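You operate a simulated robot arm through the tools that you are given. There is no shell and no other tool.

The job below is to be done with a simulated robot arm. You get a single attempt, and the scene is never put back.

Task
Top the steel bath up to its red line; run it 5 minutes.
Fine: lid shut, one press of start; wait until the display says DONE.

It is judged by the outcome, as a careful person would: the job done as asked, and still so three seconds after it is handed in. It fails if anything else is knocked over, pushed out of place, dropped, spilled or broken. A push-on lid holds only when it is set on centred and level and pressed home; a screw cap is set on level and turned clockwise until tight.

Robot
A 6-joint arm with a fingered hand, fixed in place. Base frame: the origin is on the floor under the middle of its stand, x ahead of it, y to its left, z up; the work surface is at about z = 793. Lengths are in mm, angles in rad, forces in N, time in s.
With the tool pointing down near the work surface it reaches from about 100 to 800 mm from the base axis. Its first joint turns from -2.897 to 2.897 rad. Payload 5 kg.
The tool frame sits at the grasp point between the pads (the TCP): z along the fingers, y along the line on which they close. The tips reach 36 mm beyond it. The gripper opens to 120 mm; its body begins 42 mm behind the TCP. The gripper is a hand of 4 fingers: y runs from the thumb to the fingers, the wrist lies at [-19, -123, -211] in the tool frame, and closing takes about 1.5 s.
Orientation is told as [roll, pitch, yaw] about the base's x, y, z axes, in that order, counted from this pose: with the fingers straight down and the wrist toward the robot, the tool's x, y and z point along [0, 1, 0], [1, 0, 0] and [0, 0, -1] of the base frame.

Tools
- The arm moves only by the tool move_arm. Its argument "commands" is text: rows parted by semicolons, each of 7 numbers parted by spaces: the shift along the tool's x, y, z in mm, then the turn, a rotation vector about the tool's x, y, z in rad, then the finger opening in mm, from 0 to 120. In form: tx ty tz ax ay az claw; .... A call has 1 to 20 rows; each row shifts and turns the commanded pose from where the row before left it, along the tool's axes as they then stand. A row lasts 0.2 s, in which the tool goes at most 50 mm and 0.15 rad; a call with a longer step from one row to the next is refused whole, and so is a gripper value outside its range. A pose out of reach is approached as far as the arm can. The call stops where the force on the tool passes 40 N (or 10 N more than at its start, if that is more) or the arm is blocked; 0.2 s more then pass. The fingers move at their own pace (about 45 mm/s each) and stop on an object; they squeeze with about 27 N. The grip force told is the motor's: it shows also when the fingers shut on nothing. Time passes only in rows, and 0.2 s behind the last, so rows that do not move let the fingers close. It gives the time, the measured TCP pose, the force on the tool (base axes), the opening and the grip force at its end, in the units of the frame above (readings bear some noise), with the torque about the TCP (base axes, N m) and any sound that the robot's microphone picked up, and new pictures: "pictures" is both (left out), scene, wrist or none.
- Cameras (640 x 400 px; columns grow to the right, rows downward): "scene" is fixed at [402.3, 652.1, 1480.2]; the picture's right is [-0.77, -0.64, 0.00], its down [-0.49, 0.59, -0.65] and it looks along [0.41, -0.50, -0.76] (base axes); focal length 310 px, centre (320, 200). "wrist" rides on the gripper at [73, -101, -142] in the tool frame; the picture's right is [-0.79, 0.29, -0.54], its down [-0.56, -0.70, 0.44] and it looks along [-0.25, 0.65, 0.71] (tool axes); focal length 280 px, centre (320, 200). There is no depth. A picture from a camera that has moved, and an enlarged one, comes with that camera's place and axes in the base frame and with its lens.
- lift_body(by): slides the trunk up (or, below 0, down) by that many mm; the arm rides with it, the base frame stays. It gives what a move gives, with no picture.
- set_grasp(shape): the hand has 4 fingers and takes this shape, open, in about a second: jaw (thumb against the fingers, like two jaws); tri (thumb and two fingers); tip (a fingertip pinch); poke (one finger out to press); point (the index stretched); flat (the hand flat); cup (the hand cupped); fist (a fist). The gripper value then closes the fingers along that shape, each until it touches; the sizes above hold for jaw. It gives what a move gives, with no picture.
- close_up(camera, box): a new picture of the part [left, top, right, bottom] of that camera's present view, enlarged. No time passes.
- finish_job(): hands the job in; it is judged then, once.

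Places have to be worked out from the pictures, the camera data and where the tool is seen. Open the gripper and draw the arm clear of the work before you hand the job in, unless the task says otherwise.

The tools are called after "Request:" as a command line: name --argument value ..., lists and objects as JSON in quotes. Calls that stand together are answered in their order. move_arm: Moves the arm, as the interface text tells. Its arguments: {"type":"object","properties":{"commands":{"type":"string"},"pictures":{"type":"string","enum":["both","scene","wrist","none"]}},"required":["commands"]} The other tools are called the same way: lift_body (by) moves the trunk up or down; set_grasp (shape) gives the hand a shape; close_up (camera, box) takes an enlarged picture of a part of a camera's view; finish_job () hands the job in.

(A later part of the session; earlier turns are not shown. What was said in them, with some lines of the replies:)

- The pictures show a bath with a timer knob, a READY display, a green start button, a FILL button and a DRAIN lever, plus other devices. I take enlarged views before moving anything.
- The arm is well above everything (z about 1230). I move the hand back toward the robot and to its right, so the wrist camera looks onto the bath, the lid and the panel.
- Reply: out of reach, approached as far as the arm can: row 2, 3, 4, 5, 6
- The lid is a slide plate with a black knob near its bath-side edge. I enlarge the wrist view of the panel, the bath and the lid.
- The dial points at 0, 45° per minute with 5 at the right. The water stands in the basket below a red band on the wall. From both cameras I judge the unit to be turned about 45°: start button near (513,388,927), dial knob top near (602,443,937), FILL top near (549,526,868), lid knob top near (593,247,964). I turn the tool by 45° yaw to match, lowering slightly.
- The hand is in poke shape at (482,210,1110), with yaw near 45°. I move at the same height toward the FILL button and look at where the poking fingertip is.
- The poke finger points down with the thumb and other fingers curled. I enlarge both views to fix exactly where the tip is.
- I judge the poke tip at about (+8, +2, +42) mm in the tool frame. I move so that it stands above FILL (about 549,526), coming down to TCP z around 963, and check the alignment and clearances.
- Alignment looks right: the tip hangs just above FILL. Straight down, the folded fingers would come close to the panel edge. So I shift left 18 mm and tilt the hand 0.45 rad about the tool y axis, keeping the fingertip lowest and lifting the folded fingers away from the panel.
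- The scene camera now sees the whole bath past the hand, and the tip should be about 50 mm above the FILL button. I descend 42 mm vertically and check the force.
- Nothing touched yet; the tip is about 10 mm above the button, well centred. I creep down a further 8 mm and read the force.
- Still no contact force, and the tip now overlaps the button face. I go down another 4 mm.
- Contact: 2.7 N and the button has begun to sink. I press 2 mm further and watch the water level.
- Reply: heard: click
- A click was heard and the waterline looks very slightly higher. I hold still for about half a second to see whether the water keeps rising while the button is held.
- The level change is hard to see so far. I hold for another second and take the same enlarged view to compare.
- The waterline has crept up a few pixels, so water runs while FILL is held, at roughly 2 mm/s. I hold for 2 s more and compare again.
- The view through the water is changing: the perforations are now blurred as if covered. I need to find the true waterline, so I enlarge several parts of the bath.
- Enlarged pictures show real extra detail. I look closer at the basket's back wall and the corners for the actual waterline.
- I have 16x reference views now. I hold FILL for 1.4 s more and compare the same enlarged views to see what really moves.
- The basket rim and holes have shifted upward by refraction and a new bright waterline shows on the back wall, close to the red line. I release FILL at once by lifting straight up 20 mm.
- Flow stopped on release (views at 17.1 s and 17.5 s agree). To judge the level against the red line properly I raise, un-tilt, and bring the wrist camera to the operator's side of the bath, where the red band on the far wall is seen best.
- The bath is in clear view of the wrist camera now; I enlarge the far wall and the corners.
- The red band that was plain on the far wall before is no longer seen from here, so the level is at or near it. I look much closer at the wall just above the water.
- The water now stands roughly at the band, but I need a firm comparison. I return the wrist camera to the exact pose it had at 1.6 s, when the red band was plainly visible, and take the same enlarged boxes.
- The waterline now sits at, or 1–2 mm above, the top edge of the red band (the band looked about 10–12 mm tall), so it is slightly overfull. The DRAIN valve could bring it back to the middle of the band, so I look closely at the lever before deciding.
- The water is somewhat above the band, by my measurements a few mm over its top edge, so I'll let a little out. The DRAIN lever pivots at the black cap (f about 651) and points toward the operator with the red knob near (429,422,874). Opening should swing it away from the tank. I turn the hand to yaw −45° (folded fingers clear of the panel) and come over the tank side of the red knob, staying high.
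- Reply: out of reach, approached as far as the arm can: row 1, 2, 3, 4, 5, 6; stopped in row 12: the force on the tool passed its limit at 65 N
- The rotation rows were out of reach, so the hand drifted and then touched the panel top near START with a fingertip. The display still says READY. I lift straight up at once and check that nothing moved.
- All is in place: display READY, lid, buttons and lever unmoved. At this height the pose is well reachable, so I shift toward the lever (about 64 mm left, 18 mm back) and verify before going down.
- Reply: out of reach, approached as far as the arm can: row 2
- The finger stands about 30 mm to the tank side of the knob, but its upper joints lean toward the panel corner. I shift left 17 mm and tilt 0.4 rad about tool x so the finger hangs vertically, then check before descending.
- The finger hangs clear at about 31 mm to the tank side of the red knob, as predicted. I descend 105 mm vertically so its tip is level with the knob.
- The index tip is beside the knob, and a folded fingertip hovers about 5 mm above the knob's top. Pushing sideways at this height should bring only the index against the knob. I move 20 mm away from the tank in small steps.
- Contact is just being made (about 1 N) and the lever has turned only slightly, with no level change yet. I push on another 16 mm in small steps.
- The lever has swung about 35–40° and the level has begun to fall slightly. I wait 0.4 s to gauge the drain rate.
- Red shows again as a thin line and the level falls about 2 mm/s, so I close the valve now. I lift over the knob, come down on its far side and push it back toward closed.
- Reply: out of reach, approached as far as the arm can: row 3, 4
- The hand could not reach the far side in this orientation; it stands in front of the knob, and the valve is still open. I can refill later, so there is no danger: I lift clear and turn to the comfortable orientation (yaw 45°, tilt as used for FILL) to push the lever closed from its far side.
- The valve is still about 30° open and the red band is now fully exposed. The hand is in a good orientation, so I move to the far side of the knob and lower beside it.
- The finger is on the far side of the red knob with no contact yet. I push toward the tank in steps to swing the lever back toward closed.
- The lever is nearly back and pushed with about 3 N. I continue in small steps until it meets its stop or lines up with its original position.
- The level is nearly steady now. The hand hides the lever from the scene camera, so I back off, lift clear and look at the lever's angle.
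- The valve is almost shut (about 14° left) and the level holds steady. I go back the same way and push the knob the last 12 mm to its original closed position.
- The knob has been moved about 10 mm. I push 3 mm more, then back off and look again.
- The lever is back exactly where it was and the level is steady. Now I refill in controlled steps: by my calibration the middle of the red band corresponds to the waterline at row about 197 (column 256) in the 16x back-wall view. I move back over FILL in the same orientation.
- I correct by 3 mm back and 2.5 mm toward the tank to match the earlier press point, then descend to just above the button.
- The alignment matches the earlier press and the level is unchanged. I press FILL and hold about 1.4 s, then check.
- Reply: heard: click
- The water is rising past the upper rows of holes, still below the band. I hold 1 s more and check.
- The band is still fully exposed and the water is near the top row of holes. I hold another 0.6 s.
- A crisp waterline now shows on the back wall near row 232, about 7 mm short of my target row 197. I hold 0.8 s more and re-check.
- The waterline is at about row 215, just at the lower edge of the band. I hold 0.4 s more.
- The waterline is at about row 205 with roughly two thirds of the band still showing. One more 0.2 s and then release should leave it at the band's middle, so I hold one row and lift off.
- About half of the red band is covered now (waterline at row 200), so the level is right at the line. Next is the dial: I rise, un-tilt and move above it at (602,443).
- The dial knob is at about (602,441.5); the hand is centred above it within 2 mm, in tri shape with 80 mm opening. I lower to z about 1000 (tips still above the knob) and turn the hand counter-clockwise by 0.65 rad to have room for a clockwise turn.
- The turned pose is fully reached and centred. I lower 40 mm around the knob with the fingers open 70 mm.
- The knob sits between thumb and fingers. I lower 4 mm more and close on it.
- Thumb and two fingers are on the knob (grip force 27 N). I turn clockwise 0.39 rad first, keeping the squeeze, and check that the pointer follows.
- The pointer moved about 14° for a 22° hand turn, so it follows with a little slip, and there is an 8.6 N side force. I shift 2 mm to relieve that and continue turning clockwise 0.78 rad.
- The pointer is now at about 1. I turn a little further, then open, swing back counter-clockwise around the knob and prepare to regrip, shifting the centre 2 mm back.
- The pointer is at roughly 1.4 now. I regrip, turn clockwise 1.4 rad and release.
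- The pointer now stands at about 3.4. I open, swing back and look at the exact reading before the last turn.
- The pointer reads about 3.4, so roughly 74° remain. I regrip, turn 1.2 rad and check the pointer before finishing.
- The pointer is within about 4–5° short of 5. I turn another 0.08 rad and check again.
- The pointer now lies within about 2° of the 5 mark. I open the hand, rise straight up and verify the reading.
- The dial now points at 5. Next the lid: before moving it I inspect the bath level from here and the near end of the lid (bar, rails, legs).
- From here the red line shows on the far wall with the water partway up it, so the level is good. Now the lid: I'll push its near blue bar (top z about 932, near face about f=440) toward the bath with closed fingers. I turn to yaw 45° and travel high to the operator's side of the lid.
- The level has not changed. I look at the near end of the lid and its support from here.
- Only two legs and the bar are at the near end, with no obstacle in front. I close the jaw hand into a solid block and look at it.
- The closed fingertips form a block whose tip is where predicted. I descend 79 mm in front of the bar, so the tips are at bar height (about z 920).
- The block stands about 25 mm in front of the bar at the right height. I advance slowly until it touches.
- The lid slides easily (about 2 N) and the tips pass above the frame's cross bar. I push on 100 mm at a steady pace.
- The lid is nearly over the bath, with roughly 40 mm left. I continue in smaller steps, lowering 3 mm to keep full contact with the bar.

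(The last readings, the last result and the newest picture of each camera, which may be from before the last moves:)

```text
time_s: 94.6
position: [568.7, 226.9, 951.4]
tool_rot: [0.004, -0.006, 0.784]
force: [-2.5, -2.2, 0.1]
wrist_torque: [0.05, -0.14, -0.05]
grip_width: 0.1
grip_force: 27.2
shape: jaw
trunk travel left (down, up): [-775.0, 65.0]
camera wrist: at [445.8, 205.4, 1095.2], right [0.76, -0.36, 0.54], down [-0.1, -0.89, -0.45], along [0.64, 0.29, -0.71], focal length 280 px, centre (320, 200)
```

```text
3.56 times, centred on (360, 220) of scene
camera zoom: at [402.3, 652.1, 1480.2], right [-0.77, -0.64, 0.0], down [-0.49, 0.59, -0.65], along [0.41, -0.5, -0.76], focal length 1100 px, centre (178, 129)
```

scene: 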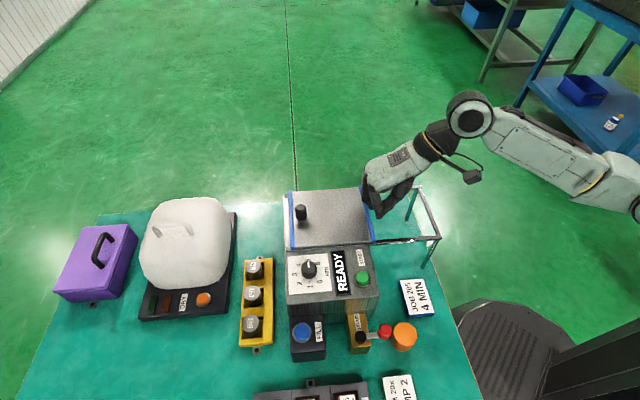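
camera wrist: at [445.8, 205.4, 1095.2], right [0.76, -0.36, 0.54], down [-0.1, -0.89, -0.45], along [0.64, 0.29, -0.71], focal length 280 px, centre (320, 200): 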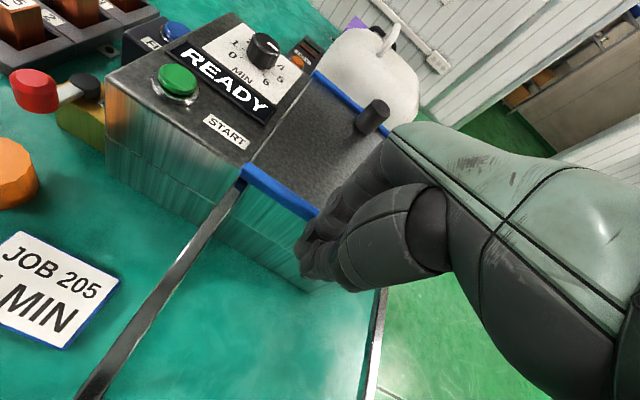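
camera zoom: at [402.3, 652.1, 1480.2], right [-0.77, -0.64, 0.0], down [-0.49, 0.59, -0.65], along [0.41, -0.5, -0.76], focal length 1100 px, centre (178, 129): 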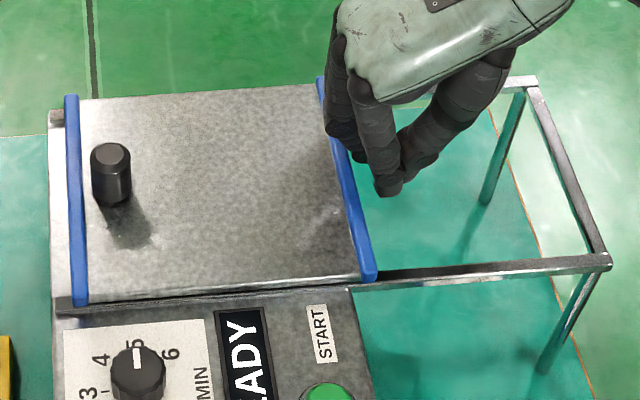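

The lid covers the opening almost to the far rim. I keep pushing gently in 4 mm steps until it meets its stop.

Request:
move_arm --commands "0 4 0 0 0 0 0; 0 4 0 0 0 0 0; 0 4 0 0 0 0 0; 0 0 0 0 0 0 0"

Request:
close_up --camera "scene" --box '[270, 170, 450, 270]'

Request:
close_up --camera "scene" --box '[276, 185, 316, 255]'

```text
time_s: 95.6
position: [580.9, 238.9, 956.5]
tool_rot: [0.0, -0.014, 0.784]
force: [-0.3, 0.3, 0.1]
wrist_torque: [0.02, 0.03, -0.01]
grip_width: 0.0
grip_force: 26.9
shape: jaw
trunk travel left (down, up): [-775.0, 65.0]
camera wrist: at [457.1, 214.9, 1098.4], right [0.76, -0.36, 0.55], down [-0.1, -0.89, -0.45], along [0.65, 0.29, -0.7], focal length 280 px, centre (320, 200)
```

scene: 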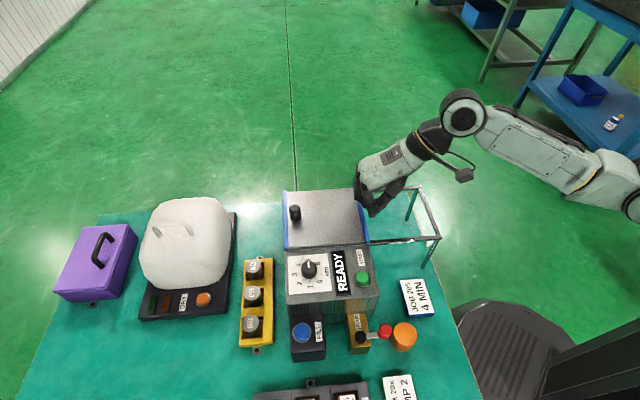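
wrist: 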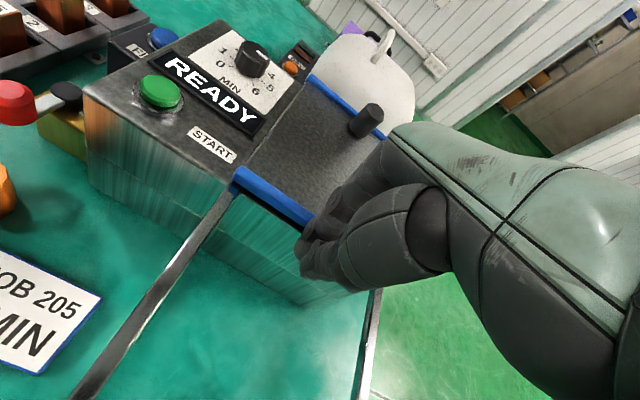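

```text
3.56 times, centred on (360, 220) of scene
camera zoom: at [402.3, 652.1, 1480.2], right [-0.77, -0.64, 0.0], down [-0.49, 0.59, -0.65], along [0.41, -0.5, -0.76], focal length 1100 px, centre (178, 129)
```

zoom: 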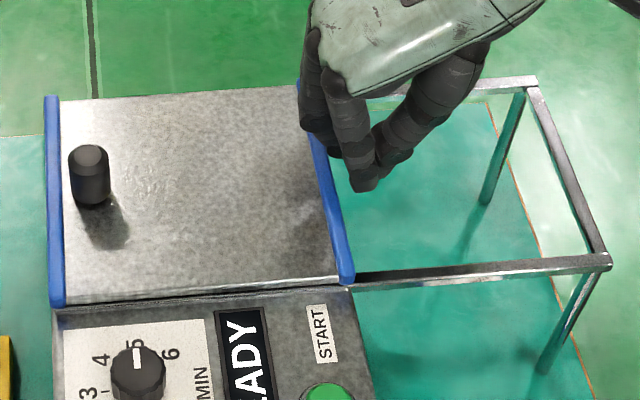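

```text
5.71 times, centred on (296, 220) of scene
camera zoom: at [402.3, 652.1, 1480.2], right [-0.77, -0.64, 0.0], down [-0.49, 0.59, -0.65], along [0.41, -0.5, -0.76], focal length 1769 px, centre (457, 86)
```

zoom: 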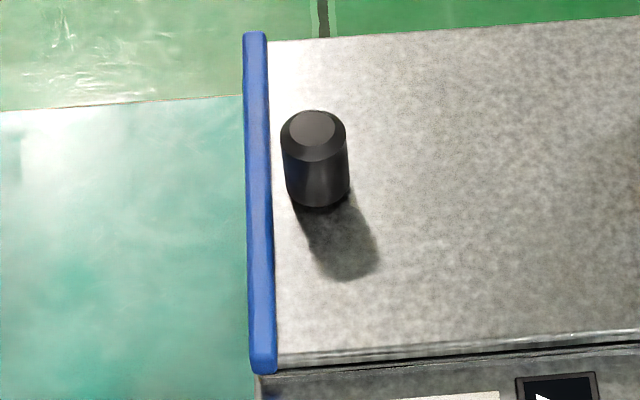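

The lid now spans the bath from edge to edge. I nudge it a few mm further to feel for the end stop.

Request:
move_arm --commands "0 2 0 0 0 0 0; 0 2 0 0 0 0 0; 0 0 0 0 0 0 0" --pictures "scene"

Request:
close_up --camera "scene" --box '[276, 185, 316, 255]'

Request:
close_up --camera "scene" --box '[340, 185, 390, 255]'

```text
time_s: 96.4
position: [583.9, 240.6, 957.7]
tool_rot: [-0.001, -0.015, 0.784]
force: [-2.4, -3.8, 4.8]
wrist_torque: [-0.03, -0.01, -0.08]
grip_width: 0.0
grip_force: 26.7
shape: jaw
trunk travel left (down, up): [-775.0, 65.0]
```

scene: 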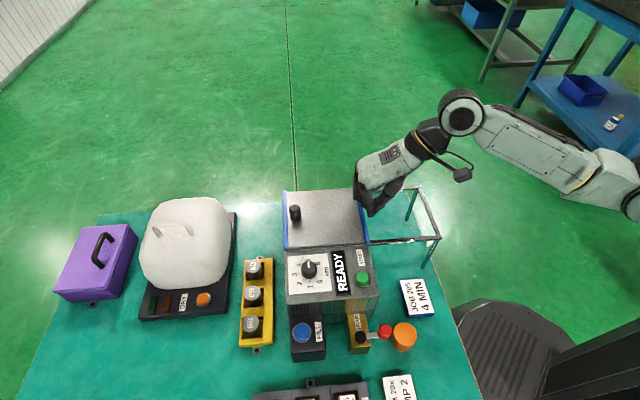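

```text
5.71 times, centred on (296, 220) of scene
camera zoom: at [402.3, 652.1, 1480.2], right [-0.77, -0.64, 0.0], down [-0.49, 0.59, -0.65], along [0.41, -0.5, -0.76], focal length 1769 px, centre (457, 86)
```

zoom: 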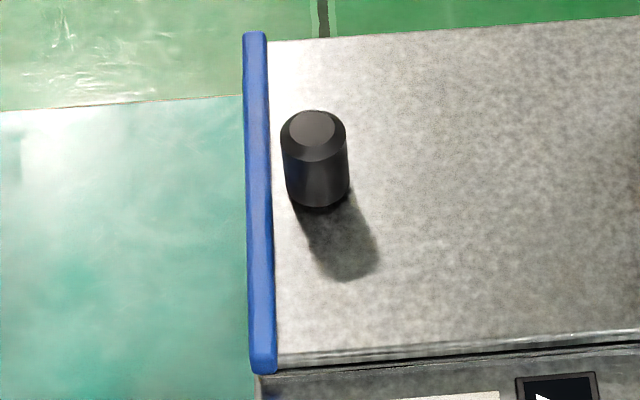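

```text
5.71 times, centred on (365, 220) of scene
camera zoom: at [402.3, 652.1, 1480.2], right [-0.77, -0.64, 0.0], down [-0.49, 0.59, -0.65], along [0.41, -0.5, -0.76], focal length 1769 px, centre (63, 86)
```

zoom: 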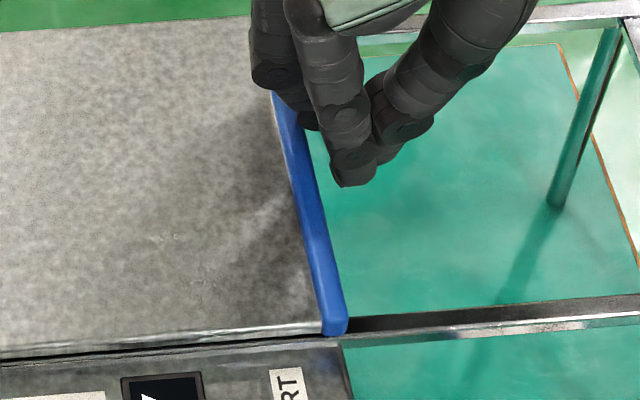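

The lid did not move further and the force rises, so it is at its stop. One more firm 3 mm nudge to be sure, then I back off.

Request:
move_arm --commands "0 1.5 0 0 0 0 0; 0 1.5 0 0 0 0 0; 0 0 0 0 0 0 0" --pictures "none"

Request:
close_up --camera "scene" --box '[276, 185, 316, 255]'

Request:
close_up --camera "scene" --box '[340, 185, 390, 255]'

```text
time_s: 97.2
position: [585.8, 243.7, 958.1]
tool_rot: [-0.002, -0.017, 0.783]
force: [-3.3, -4.1, 8.3]
wrist_torque: [-0.06, -0.11, -0.12]
grip_width: 0.1
grip_force: 26.9
shape: jaw
trunk travel left (down, up): [-775.0, 65.0]
```

```text
5.71 times, centred on (296, 220) of scene
camera zoom: at [402.3, 652.1, 1480.2], right [-0.77, -0.64, 0.0], down [-0.49, 0.59, -0.65], along [0.41, -0.5, -0.76], focal length 1769 px, centre (457, 86)
```

zoom: 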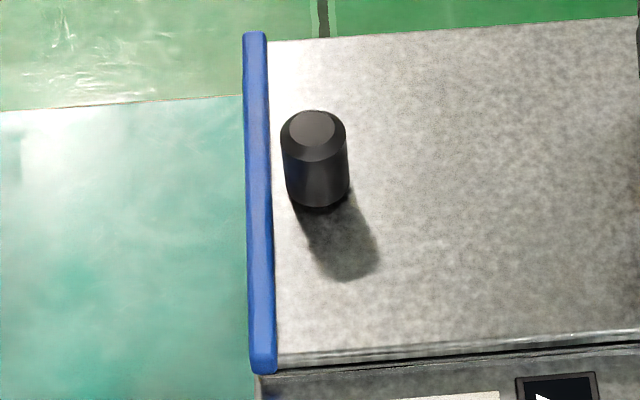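

```text
5.71 times, centred on (365, 220) of scene
camera zoom: at [402.3, 652.1, 1480.2], right [-0.77, -0.64, 0.0], down [-0.49, 0.59, -0.65], along [0.41, -0.5, -0.76], focal length 1769 px, centre (63, 86)
```

zoom: 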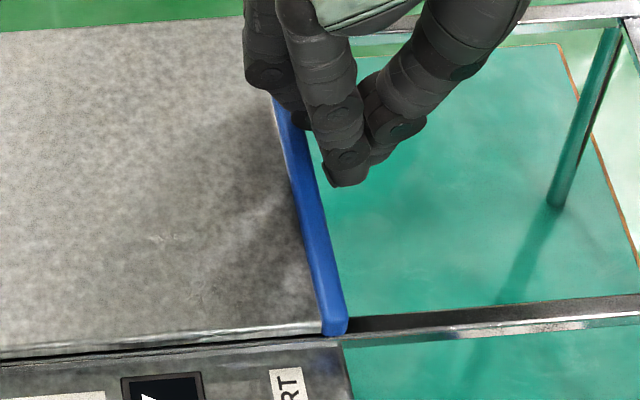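

The lid is firmly at its stop. I back off, rise clear, and take the poke shape for START.

Request:
move_arm --commands "0 -20 0 0 0 0 0; 0 -20 0 0 0 0 0; 0 0 -45 0 0 0 0; 0 0 -45 0 0 0 0; 0 0 0 0 0 0 0" --pictures "none"

Request:
set_grasp --shape "poke"

Request:
close_up --camera "scene" --box '[270, 170, 450, 300]'

```text
time_s: 98.4
position: [556.7, 213.2, 1046.6]
tool_rot: [0.0, -0.014, 0.784]
force: [0.1, 0.5, -0.3]
wrist_torque: [0.0, -0.03, 0.05]
grip_width: 0.0
grip_force: 26.4
shape: jaw
trunk travel left (down, up): [-775.0, 65.0]
```

```text
time_s: 99.3
position: [555.9, 212.9, 1045.7]
tool_rot: [0.0, -0.014, 0.785]
force: [0.1, 0.2, -0.5]
wrist_torque: [0.0, 0.03, 0.03]
grip_width: 0.1
grip_force: 0.2
shape: poke
trunk travel left (down, up): [-775.0, 65.0]
```

```text
3.08 times, centred on (360, 235) of scene
camera zoom: at [402.3, 652.1, 1480.2], right [-0.77, -0.64, 0.0], down [-0.49, 0.59, -0.65], along [0.41, -0.5, -0.76], focal length 952 px, centre (197, 92)
```

zoom: 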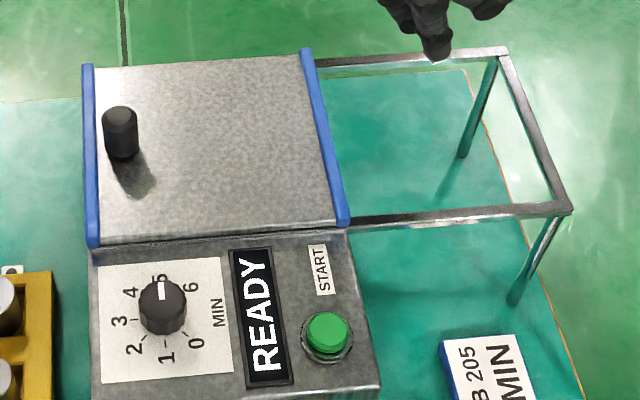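

The lid is shut, the dial is at 5 and the display reads READY. I move above the START button, staying high, and check alignment.

Request:
move_arm --commands "36.5 22.85 0 0 0 0 120; 36.5 22.85 0 0 0 0 120; 36.5 22.85 0 0 0 0 120; 36.5 22.85 0 0 0 0 120; 0 0 30 0 0 0 120; 0 0 0 0 0 0 120; 0 0 0 0 0 0 120"

Request:
close_up --camera "scene" --box '[320, 240, 400, 300]'

Request:
close_up --camera "wrist" --box '[220, 200, 380, 340]'

```text
time_s: 100.9
position: [516.8, 383.8, 1018.1]
tool_rot: [0.0, -0.013, 0.785]
force: [0.4, -0.6, 0.0]
wrist_torque: [0.02, 0.0, 0.01]
grip_width: 0.0
grip_force: 0.0
shape: poke
trunk travel left (down, up): [-775.0, 65.0]
camera wrist: at [393.4, 361.2, 1160.2], right [0.76, -0.36, 0.55], down [-0.1, -0.89, -0.45], along [0.65, 0.29, -0.7], focal length 280 px, centre (320, 200)
```

scene: 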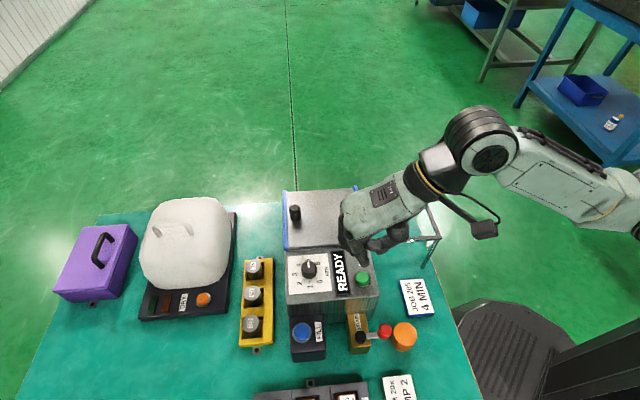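
wrist: 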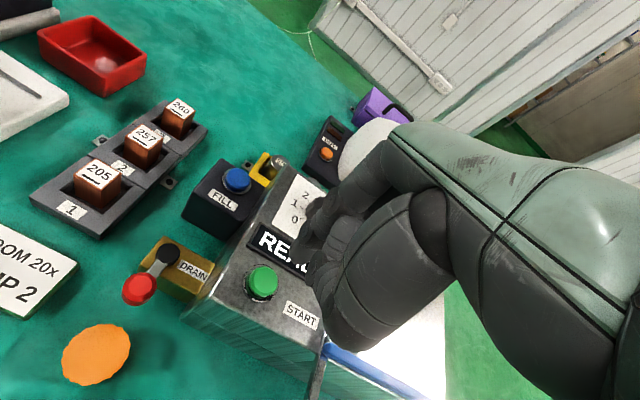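

```text
6.67 times, centred on (360, 270) of scene
camera zoom: at [402.3, 652.1, 1480.2], right [-0.77, -0.64, 0.0], down [-0.49, 0.59, -0.65], along [0.41, -0.5, -0.76], focal length 2064 px, centre (53, -267)
```

zoom: 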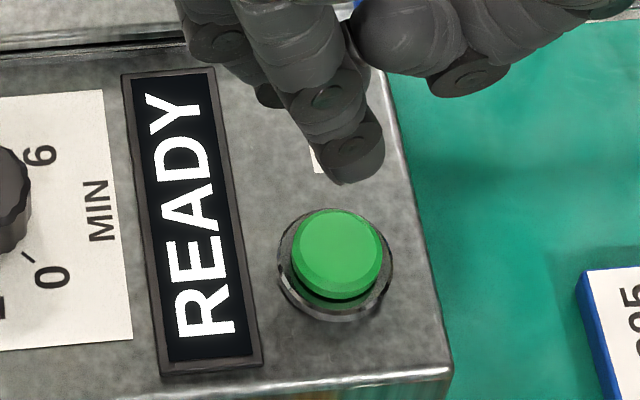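

```text
2.86 times, centred on (300, 270) of wrist
camera zoom: at [393.4, 361.2, 1160.2], right [0.76, -0.36, 0.55], down [-0.1, -0.89, -0.45], along [0.65, 0.29, -0.7], focal length 801 px, centre (377, 0)
```

zoom: 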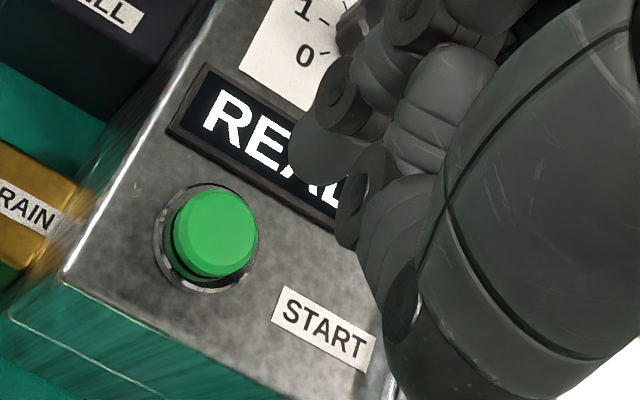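

The tip is about 5 mm too far left and 3 mm too far forward of the button centre. I correct that and descend 36 mm, stopping above the button to verify.

Request:
move_arm --commands "-4.7 -3.3 0 0 0 0 120; 0 0 18 0 0 0 120; 0 0 18 0 0 0 120; 0 0 0 0 0 0 120; 0 0 0 0 0 0 120" --pictures "none"

Request:
close_up --camera "scene" --box '[320, 240, 400, 300]'

Request:
close_up --camera "wrist" --box '[220, 200, 380, 340]'

```text
time_s: 102.1
position: [519.8, 377.6, 980.6]
tool_rot: [-0.001, -0.012, 0.785]
force: [-0.3, 0.4, 0.3]
wrist_torque: [-0.01, 0.02, -0.02]
grip_width: 0.0
grip_force: 0.0
shape: poke
trunk travel left (down, up): [-775.0, 65.0]
```

```text
6.67 times, centred on (360, 270) of scene
camera zoom: at [402.3, 652.1, 1480.2], right [-0.77, -0.64, 0.0], down [-0.49, 0.59, -0.65], along [0.41, -0.5, -0.76], focal length 2064 px, centre (53, -267)
```

zoom: 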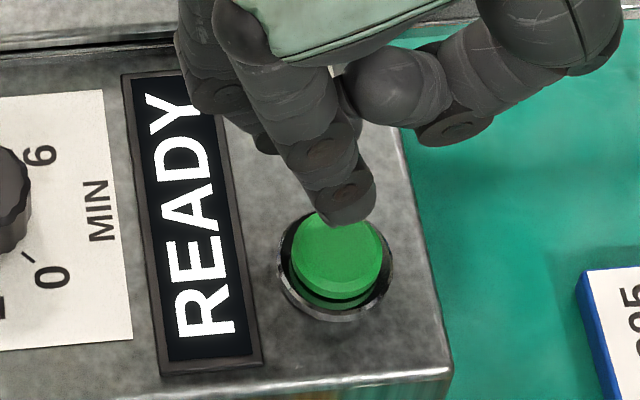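

```text
2.86 times, centred on (300, 270) of wrist
camera zoom: at [395.5, 354.1, 1122.6], right [0.76, -0.36, 0.55], down [-0.1, -0.89, -0.45], along [0.65, 0.29, -0.7], focal length 801 px, centre (377, 0)
```

zoom: 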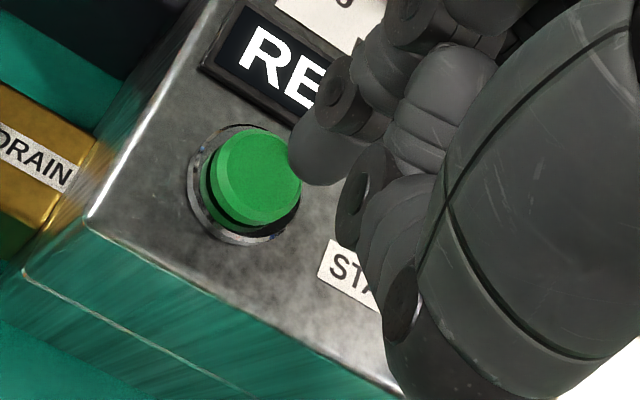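

The tip is about 15 mm above the button and aligned within a few mm. I shift 2 mm left and approach in small steps, watching for contact.

Request:
move_arm --commands "2 0 4 0 0 0 120; 0 0 4 0 0 0 120; 0 0 0 0 0 0 120" --pictures "none"

Request:
close_up --camera "wrist" --box '[220, 200, 380, 340]'

Request:
close_up --camera "scene" --box '[320, 240, 400, 300]'

```text
time_s: 102.9
position: [518.2, 379.3, 973.1]
tool_rot: [-0.002, -0.015, 0.787]
force: [0.1, 0.2, 0.5]
wrist_torque: [-0.02, -0.02, 0.01]
grip_width: 0.0
grip_force: 0.1
shape: poke
trunk travel left (down, up): [-775.0, 65.0]
```

```text
2.86 times, centred on (300, 270) of wrist
camera zoom: at [394.5, 355.9, 1115.1], right [0.76, -0.36, 0.55], down [-0.1, -0.89, -0.45], along [0.65, 0.29, -0.7], focal length 801 px, centre (377, 0)
```

zoom: 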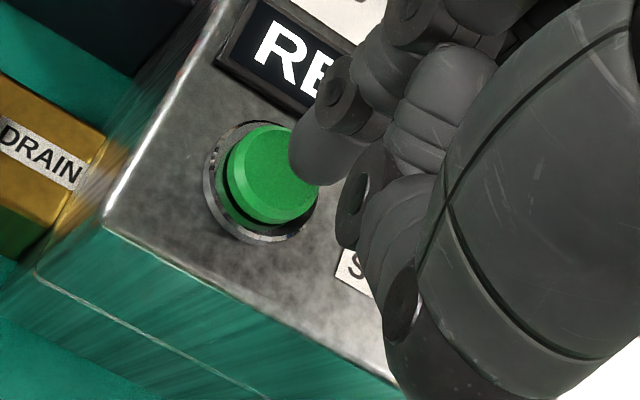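

```text
6.67 times, centred on (360, 270) of scene
camera zoom: at [402.3, 652.1, 1480.2], right [-0.77, -0.64, 0.0], down [-0.49, 0.59, -0.65], along [0.41, -0.5, -0.76], focal length 2064 px, centre (53, -267)
```

zoom: 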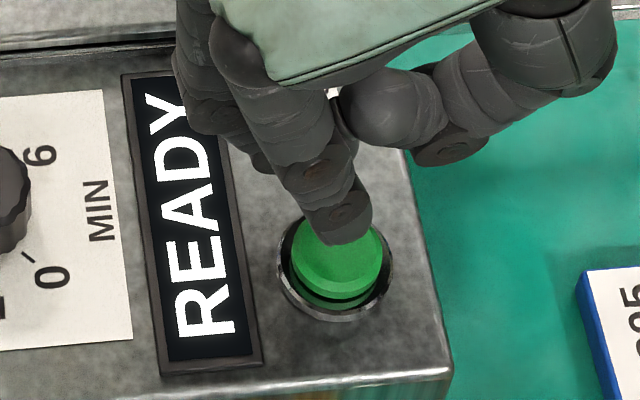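

Well aligned over START. I press down in 2 mm steps, watching force and sound.

Request:
move_arm --commands "0 0 2 0 0 0 120; 0 0 2 0 0 0 120" --pictures "none"

```text
time_s: 103.5
position: [518.1, 378.6, 969.6]
tool_rot: [-0.001, -0.015, 0.784]
force: [-0.6, 0.1, -0.2]
wrist_torque: [0.02, 0.01, -0.01]
grip_width: 0.0
grip_force: 0.0
shape: poke
trunk travel left (down, up): [-775.0, 65.0]
```

No contact yet at z 969.6. Another 3 mm down.

Request:
move_arm --commands "0 0 1.5 0 0 0 120; 0 0 1.5 0 0 0 120" --pictures "none"

Request:
close_up --camera "scene" --box '[320, 240, 400, 300]'

```text
time_s: 104.1
position: [519.2, 379.7, 965.4]
tool_rot: [-0.001, -0.012, 0.786]
force: [-0.1, -0.8, 0.0]
wrist_torque: [-0.02, -0.02, 0.0]
grip_width: 0.0
grip_force: 0.0
shape: poke
trunk travel left (down, up): [-775.0, 65.0]
```

```text
6.67 times, centred on (360, 270) of scene
camera zoom: at [402.3, 652.1, 1480.2], right [-0.77, -0.64, 0.0], down [-0.49, 0.59, -0.65], along [0.41, -0.5, -0.76], focal length 2064 px, centre (53, -267)
```

zoom: 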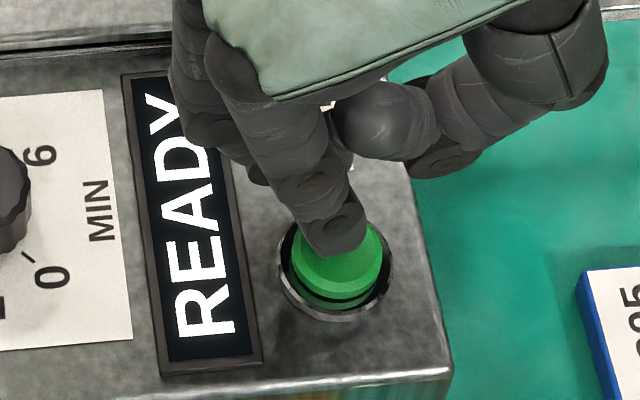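

Still no force; the tip is right above the button face. Another 3 mm down in fine steps.

Request:
move_arm --commands "0 0 1.5 0 0 0 120; 0 0 1.5 0 0 0 120" --pictures "none"

Request:
close_up --camera "scene" --box '[320, 240, 400, 300]'

```text
time_s: 104.7
position: [518.5, 379.8, 963.5]
tool_rot: [-0.002, -0.015, 0.786]
force: [-0.4, -0.5, 1.9]
wrist_torque: [0.02, -0.01, -0.03]
grip_width: 0.0
grip_force: 0.2
shape: poke
trunk travel left (down, up): [-775.0, 65.0]
```

```text
6.67 times, centred on (360, 270) of scene
camera zoom: at [402.3, 652.1, 1480.2], right [-0.77, -0.64, 0.0], down [-0.49, 0.59, -0.65], along [0.41, -0.5, -0.76], focal length 2064 px, centre (53, -267)
```

zoom: 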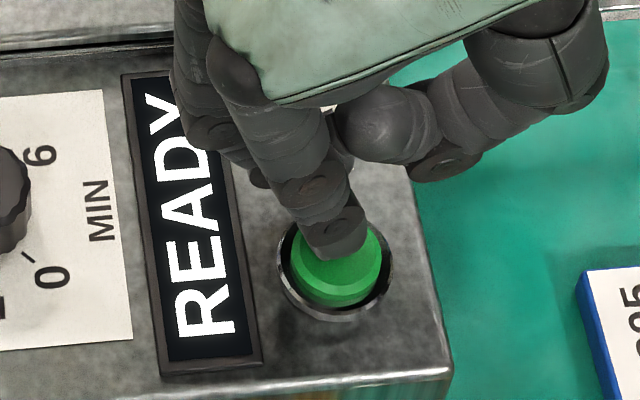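

Contact: 1.9 N and the button has begun to sink. I press 2 mm further for the click.

Request:
move_arm --commands "0 0 2 0 0 0 120" --pictures "none"

Request:
close_up --camera "scene" --box '[320, 240, 400, 300]'

```text
time_s: 105.1
position: [518.7, 380.2, 961.1]
tool_rot: [-0.001, -0.017, 0.785]
force: [-0.2, -0.4, 2.2]
wrist_torque: [0.03, 0.03, -0.01]
grip_width: 0.0
grip_force: 0.1
shape: poke
trunk travel left (down, up): [-775.0, 65.0]
heard: click
```

```text
6.67 times, centred on (360, 270) of scene
camera zoom: at [402.3, 652.1, 1480.2], right [-0.77, -0.64, 0.0], down [-0.49, 0.59, -0.65], along [0.41, -0.5, -0.76], focal length 2064 px, centre (53, -267)
```

zoom: 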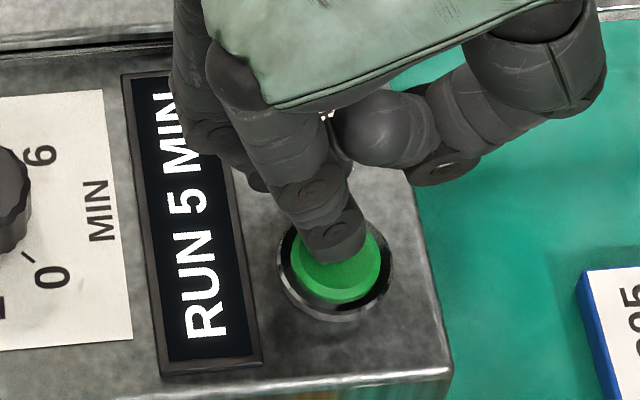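

The display reads "RUN 5 MIN" after one click. I lift straight off the button and clear of the unit, then wait.

Request:
move_arm --commands "0 0 -20 0 0 0 120; 0 0 -40 0 0 0 120; 0 0 -40 0 0 0 120; 0 -40 0 0 0 0 120; 0 -40 0 0 0 0 120; 0 -40 0 0 0 0 120; 0 0 0 0 0 0 120"

Request:
close_up --camera "scene" --box '[270, 170, 450, 300]'

```text
time_s: 106.7
position: [432.1, 293.4, 1059.3]
tool_rot: [0.0, -0.014, 0.784]
force: [0.5, 0.6, 0.1]
wrist_torque: [0.01, 0.0, -0.04]
grip_width: 0.0
grip_force: 0.1
shape: poke
trunk travel left (down, up): [-775.0, 65.0]
camera wrist: at [308.8, 269.7, 1201.4], right [0.76, -0.36, 0.55], down [-0.1, -0.89, -0.45], along [0.65, 0.29, -0.7], focal length 280 px, centre (320, 200)
```

scene: 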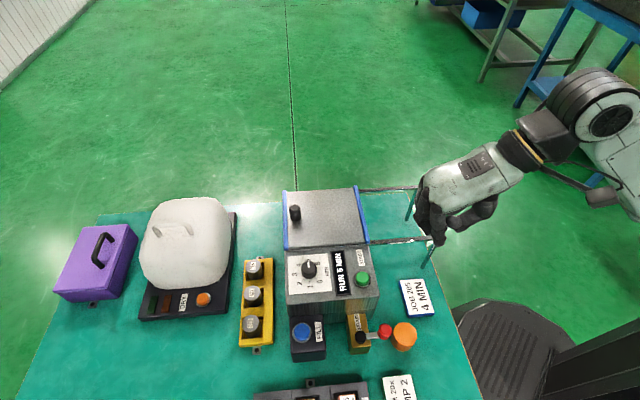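
wrist: 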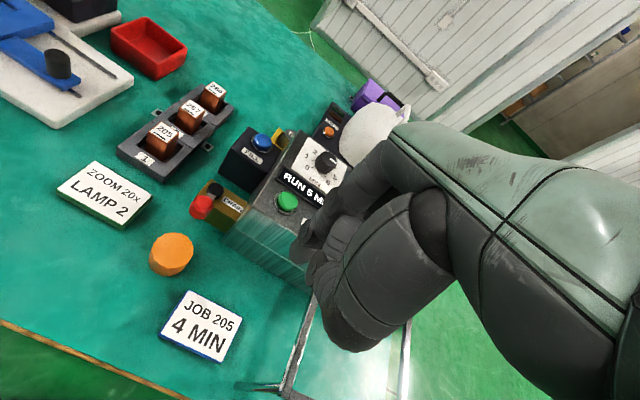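

```text
3.08 times, centred on (360, 235) of scene
camera zoom: at [402.3, 652.1, 1480.2], right [-0.77, -0.64, 0.0], down [-0.49, 0.59, -0.65], along [0.41, -0.5, -0.76], focal length 952 px, centre (197, 92)
```

zoom: 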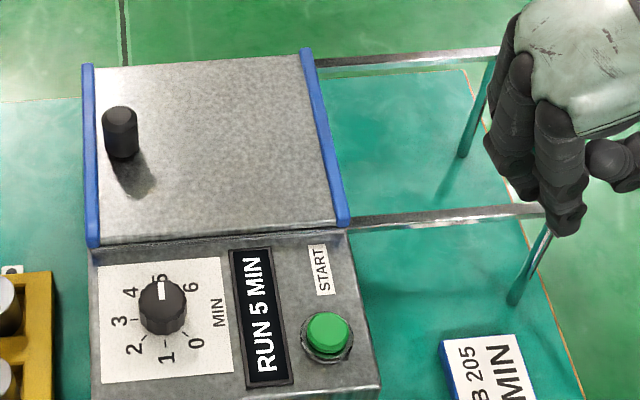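

The unit is running 5 minutes with the lid shut, and the arm is clear. I wait and check the display.

Request:
move_arm --commands "0 0 0 0 0 0 120; 0 0 0 0 0 0 120; 0 0 0 0 0 0 120; 0 0 0 0 0 0 120; 0 0 0 0 0 0 120; 0 0 0 0 0 0 120; 0 0 0 0 0 0 120; 0 0 0 0 0 0 120; 0 0 0 0 0 0 120; 0 0 0 0 0 0 120; 0 0 0 0 0 0 120; 0 0 0 0 0 0 120; 0 0 0 0 0 0 120; 0 0 0 0 0 0 120; 0 0 0 0 0 0 120; 0 0 0 0 0 0 120; 0 0 0 0 0 0 120; 0 0 0 0 0 0 120; 0 0 0 0 0 0 120; 0 0 0 0 0 0 120" --pictures "none"

Request:
close_up --camera "scene" --box '[270, 170, 450, 300]'

```text
time_s: 110.9
position: [432.9, 293.6, 1059.3]
tool_rot: [-0.002, -0.014, 0.785]
force: [0.0, 0.7, 0.2]
wrist_torque: [0.02, 0.03, -0.01]
grip_width: 0.0
grip_force: 0.1
shape: poke
trunk travel left (down, up): [-775.0, 65.0]
```

```text
3.08 times, centred on (360, 235) of scene
camera zoom: at [402.3, 652.1, 1480.2], right [-0.77, -0.64, 0.0], down [-0.49, 0.59, -0.65], along [0.41, -0.5, -0.76], focal length 952 px, centre (197, 92)
```

zoom: 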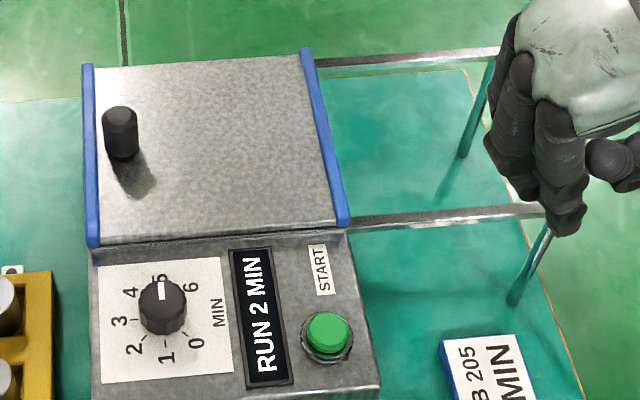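

The display counts down quickly and now shows "RUN 2 MIN". I wait on, and put the hand in an open shape meanwhile.

Request:
move_arm --commands "0 0 0 0 0 0 120; 0 0 0 0 0 0 120; 0 0 0 0 0 0 120; 0 0 0 0 0 0 120; 0 0 0 0 0 0 120; 0 0 0 0 0 0 120; 0 0 0 0 0 0 120; 0 0 0 0 0 0 120; 0 0 0 0 0 0 120; 0 0 0 0 0 0 120; 0 0 0 0 0 0 120; 0 0 0 0 0 0 120; 0 0 0 0 0 0 120; 0 0 0 0 0 0 120; 0 0 0 0 0 0 120; 0 0 0 0 0 0 120" --pictures "none"

Request:
close_up --camera "scene" --box '[270, 170, 450, 300]'

```text
time_s: 114.3
position: [432.6, 293.1, 1060.3]
tool_rot: [-0.001, -0.013, 0.786]
force: [0.0, 0.0, -0.4]
wrist_torque: [0.03, -0.02, -0.02]
grip_width: 0.0
grip_force: 0.2
shape: poke
trunk travel left (down, up): [-775.0, 65.0]
```

```text
3.08 times, centred on (360, 235) of scene
camera zoom: at [402.3, 652.1, 1480.2], right [-0.77, -0.64, 0.0], down [-0.49, 0.59, -0.65], along [0.41, -0.5, -0.76], focal length 952 px, centre (197, 92)
```

zoom: 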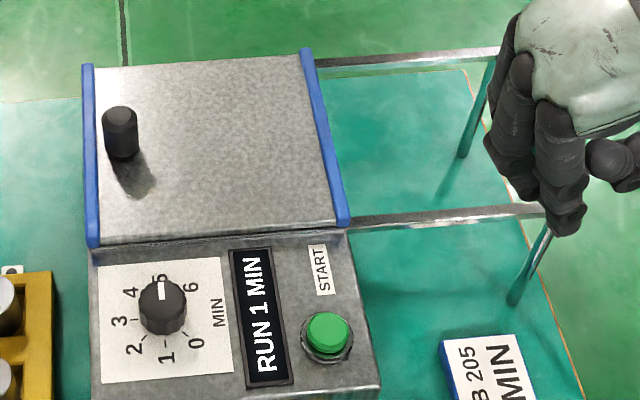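

The display shows "RUN 1 MIN". I wait a little more.

Request:
move_arm --commands "0 0 0 0 0 0 120; 0 0 0 0 0 0 120; 0 0 0 0 0 0 120; 0 0 0 0 0 0 120; 0 0 0 0 0 0 120; 0 0 0 0 0 0 120; 0 0 0 0 0 0 120; 0 0 0 0 0 0 120; 0 0 0 0 0 0 120; 0 0 0 0 0 0 120" --pictures "none"

Request:
close_up --camera "scene" --box '[270, 170, 450, 300]'

```text
time_s: 116.5
position: [432.8, 293.9, 1058.4]
tool_rot: [-0.002, -0.015, 0.785]
force: [0.2, 0.1, 0.3]
wrist_torque: [0.03, -0.03, -0.01]
grip_width: 0.0
grip_force: 0.0
shape: poke
trunk travel left (down, up): [-775.0, 65.0]
```

```text
3.08 times, centred on (360, 235) of scene
camera zoom: at [402.3, 652.1, 1480.2], right [-0.77, -0.64, 0.0], down [-0.49, 0.59, -0.65], along [0.41, -0.5, -0.76], focal length 952 px, centre (197, 92)
```

zoom: 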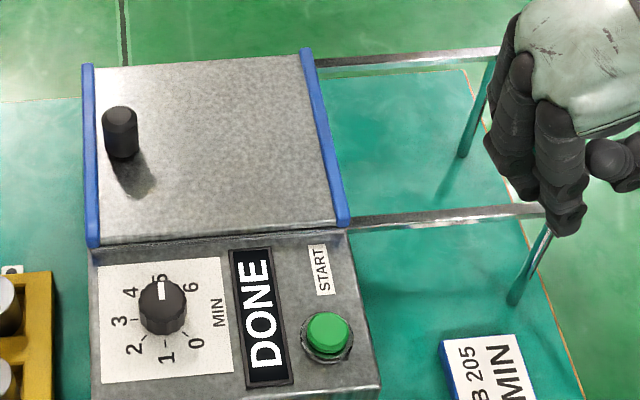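

The display says DONE. I open the hand and draw the arm back a bit from the work, then take a last look at everything.

Request:
set_grasp --shape "jaw"

Request:
move_arm --commands "-20 -20 -20 0 0 0 120; -20 -20 -20 0 0 0 120; 0 0 0 0 0 0 120; 0 0 0 0 0 0 120"

Request:
close_up --camera "scene" --box '[230, 180, 450, 400]'

Request:
close_up --camera "scene" --box '[335, 300, 425, 360]'

```text
time_s: 117.4
position: [431.3, 293.0, 1060.5]
tool_rot: [-0.003, -0.014, 0.786]
force: [0.2, 0.7, 0.0]
wrist_torque: [0.0, -0.01, 0.02]
grip_width: 120.0
grip_force: 0.1
shape: jaw
trunk travel left (down, up): [-775.0, 65.0]
```

```text
time_s: 118.4
position: [433.4, 235.4, 1097.3]
tool_rot: [0.002, -0.015, 0.785]
force: [0.6, 0.1, 0.0]
wrist_torque: [-0.01, 0.01, 0.03]
grip_width: 120.2
grip_force: 0.0
shape: jaw
trunk travel left (down, up): [-775.0, 65.0]
camera wrist: at [308.5, 212.6, 1240.3], right [0.76, -0.36, 0.55], down [-0.09, -0.89, -0.45], along [0.65, 0.29, -0.7], focal length 280 px, centre (320, 200)
```

scene: 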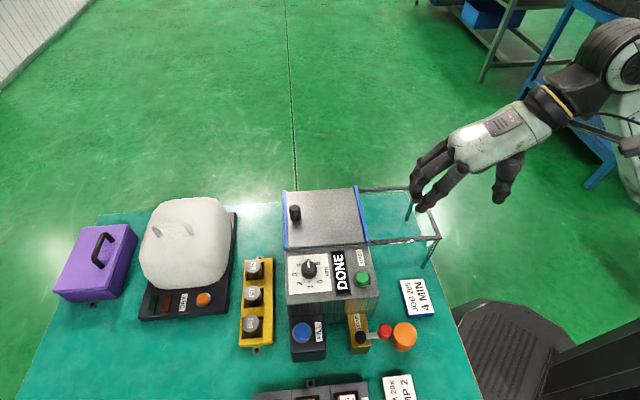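
wrist: 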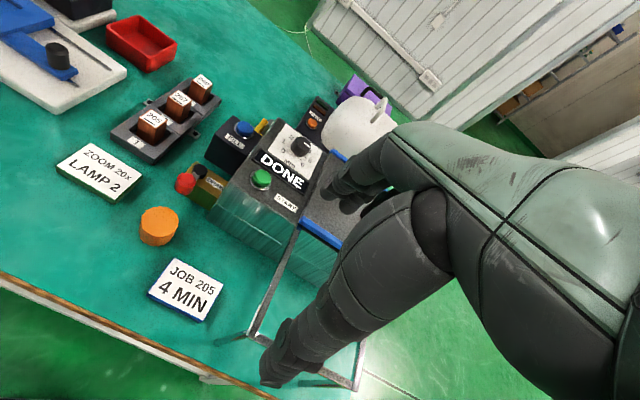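

```text
1.82 times, centred on (340, 290) of scene
camera zoom: at [402.3, 652.1, 1480.2], right [-0.77, -0.64, 0.0], down [-0.49, 0.59, -0.65], along [0.41, -0.5, -0.76], focal length 563 px, centre (284, 36)
```

zoom: 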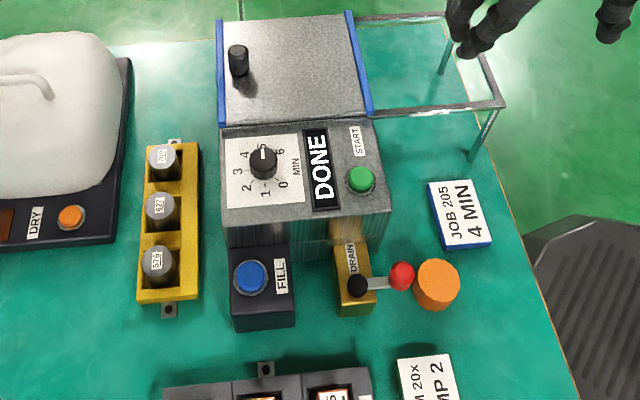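

```text
6.67 times, centred on (380, 330) of scene
camera zoom: at [402.3, 652.1, 1480.2], right [-0.77, -0.64, 0.0], down [-0.49, 0.59, -0.65], along [0.41, -0.5, -0.76], focal length 2064 px, centre (-80, -667)
```

zoom: 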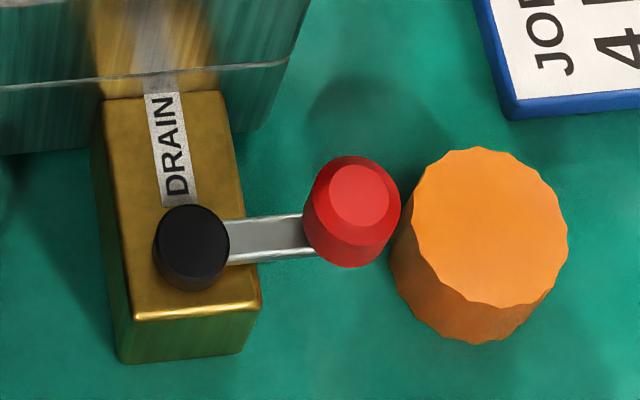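

The display says DONE, the lid is shut, the dial is at 5, the drain lever is closed as it was, and everything else stands in place. The hand is open and clear, so I hand the job in.

Request:
finish_job

```text
The job is handed in.
```

The steel bath is filled to its red line and has run its 5 minutes. The lid is shut, start was pressed once, and the display reads DONE.

- **Water level:** I overfilled a little at first, so I let some out with the DRAIN lever and topped it up again. The water now stands about halfway up the red line. I judged this from the camera pictures, so it could be a millimetre or two out. The drain is closed, with its lever back where it started.
- **Contact with the panel:** while moving to the drain lever, a fingertip pressed the top of the control panel near START, with a peak of about 65 N. START was not triggered, and nothing looked moved or damaged afterwards.
- **Dial:** it points within about 3° of the 5 mark, and the display confirmed "RUN 5 MIN" when it started.

Nothing else on the table looks moved. The hand is open and clear of the work.
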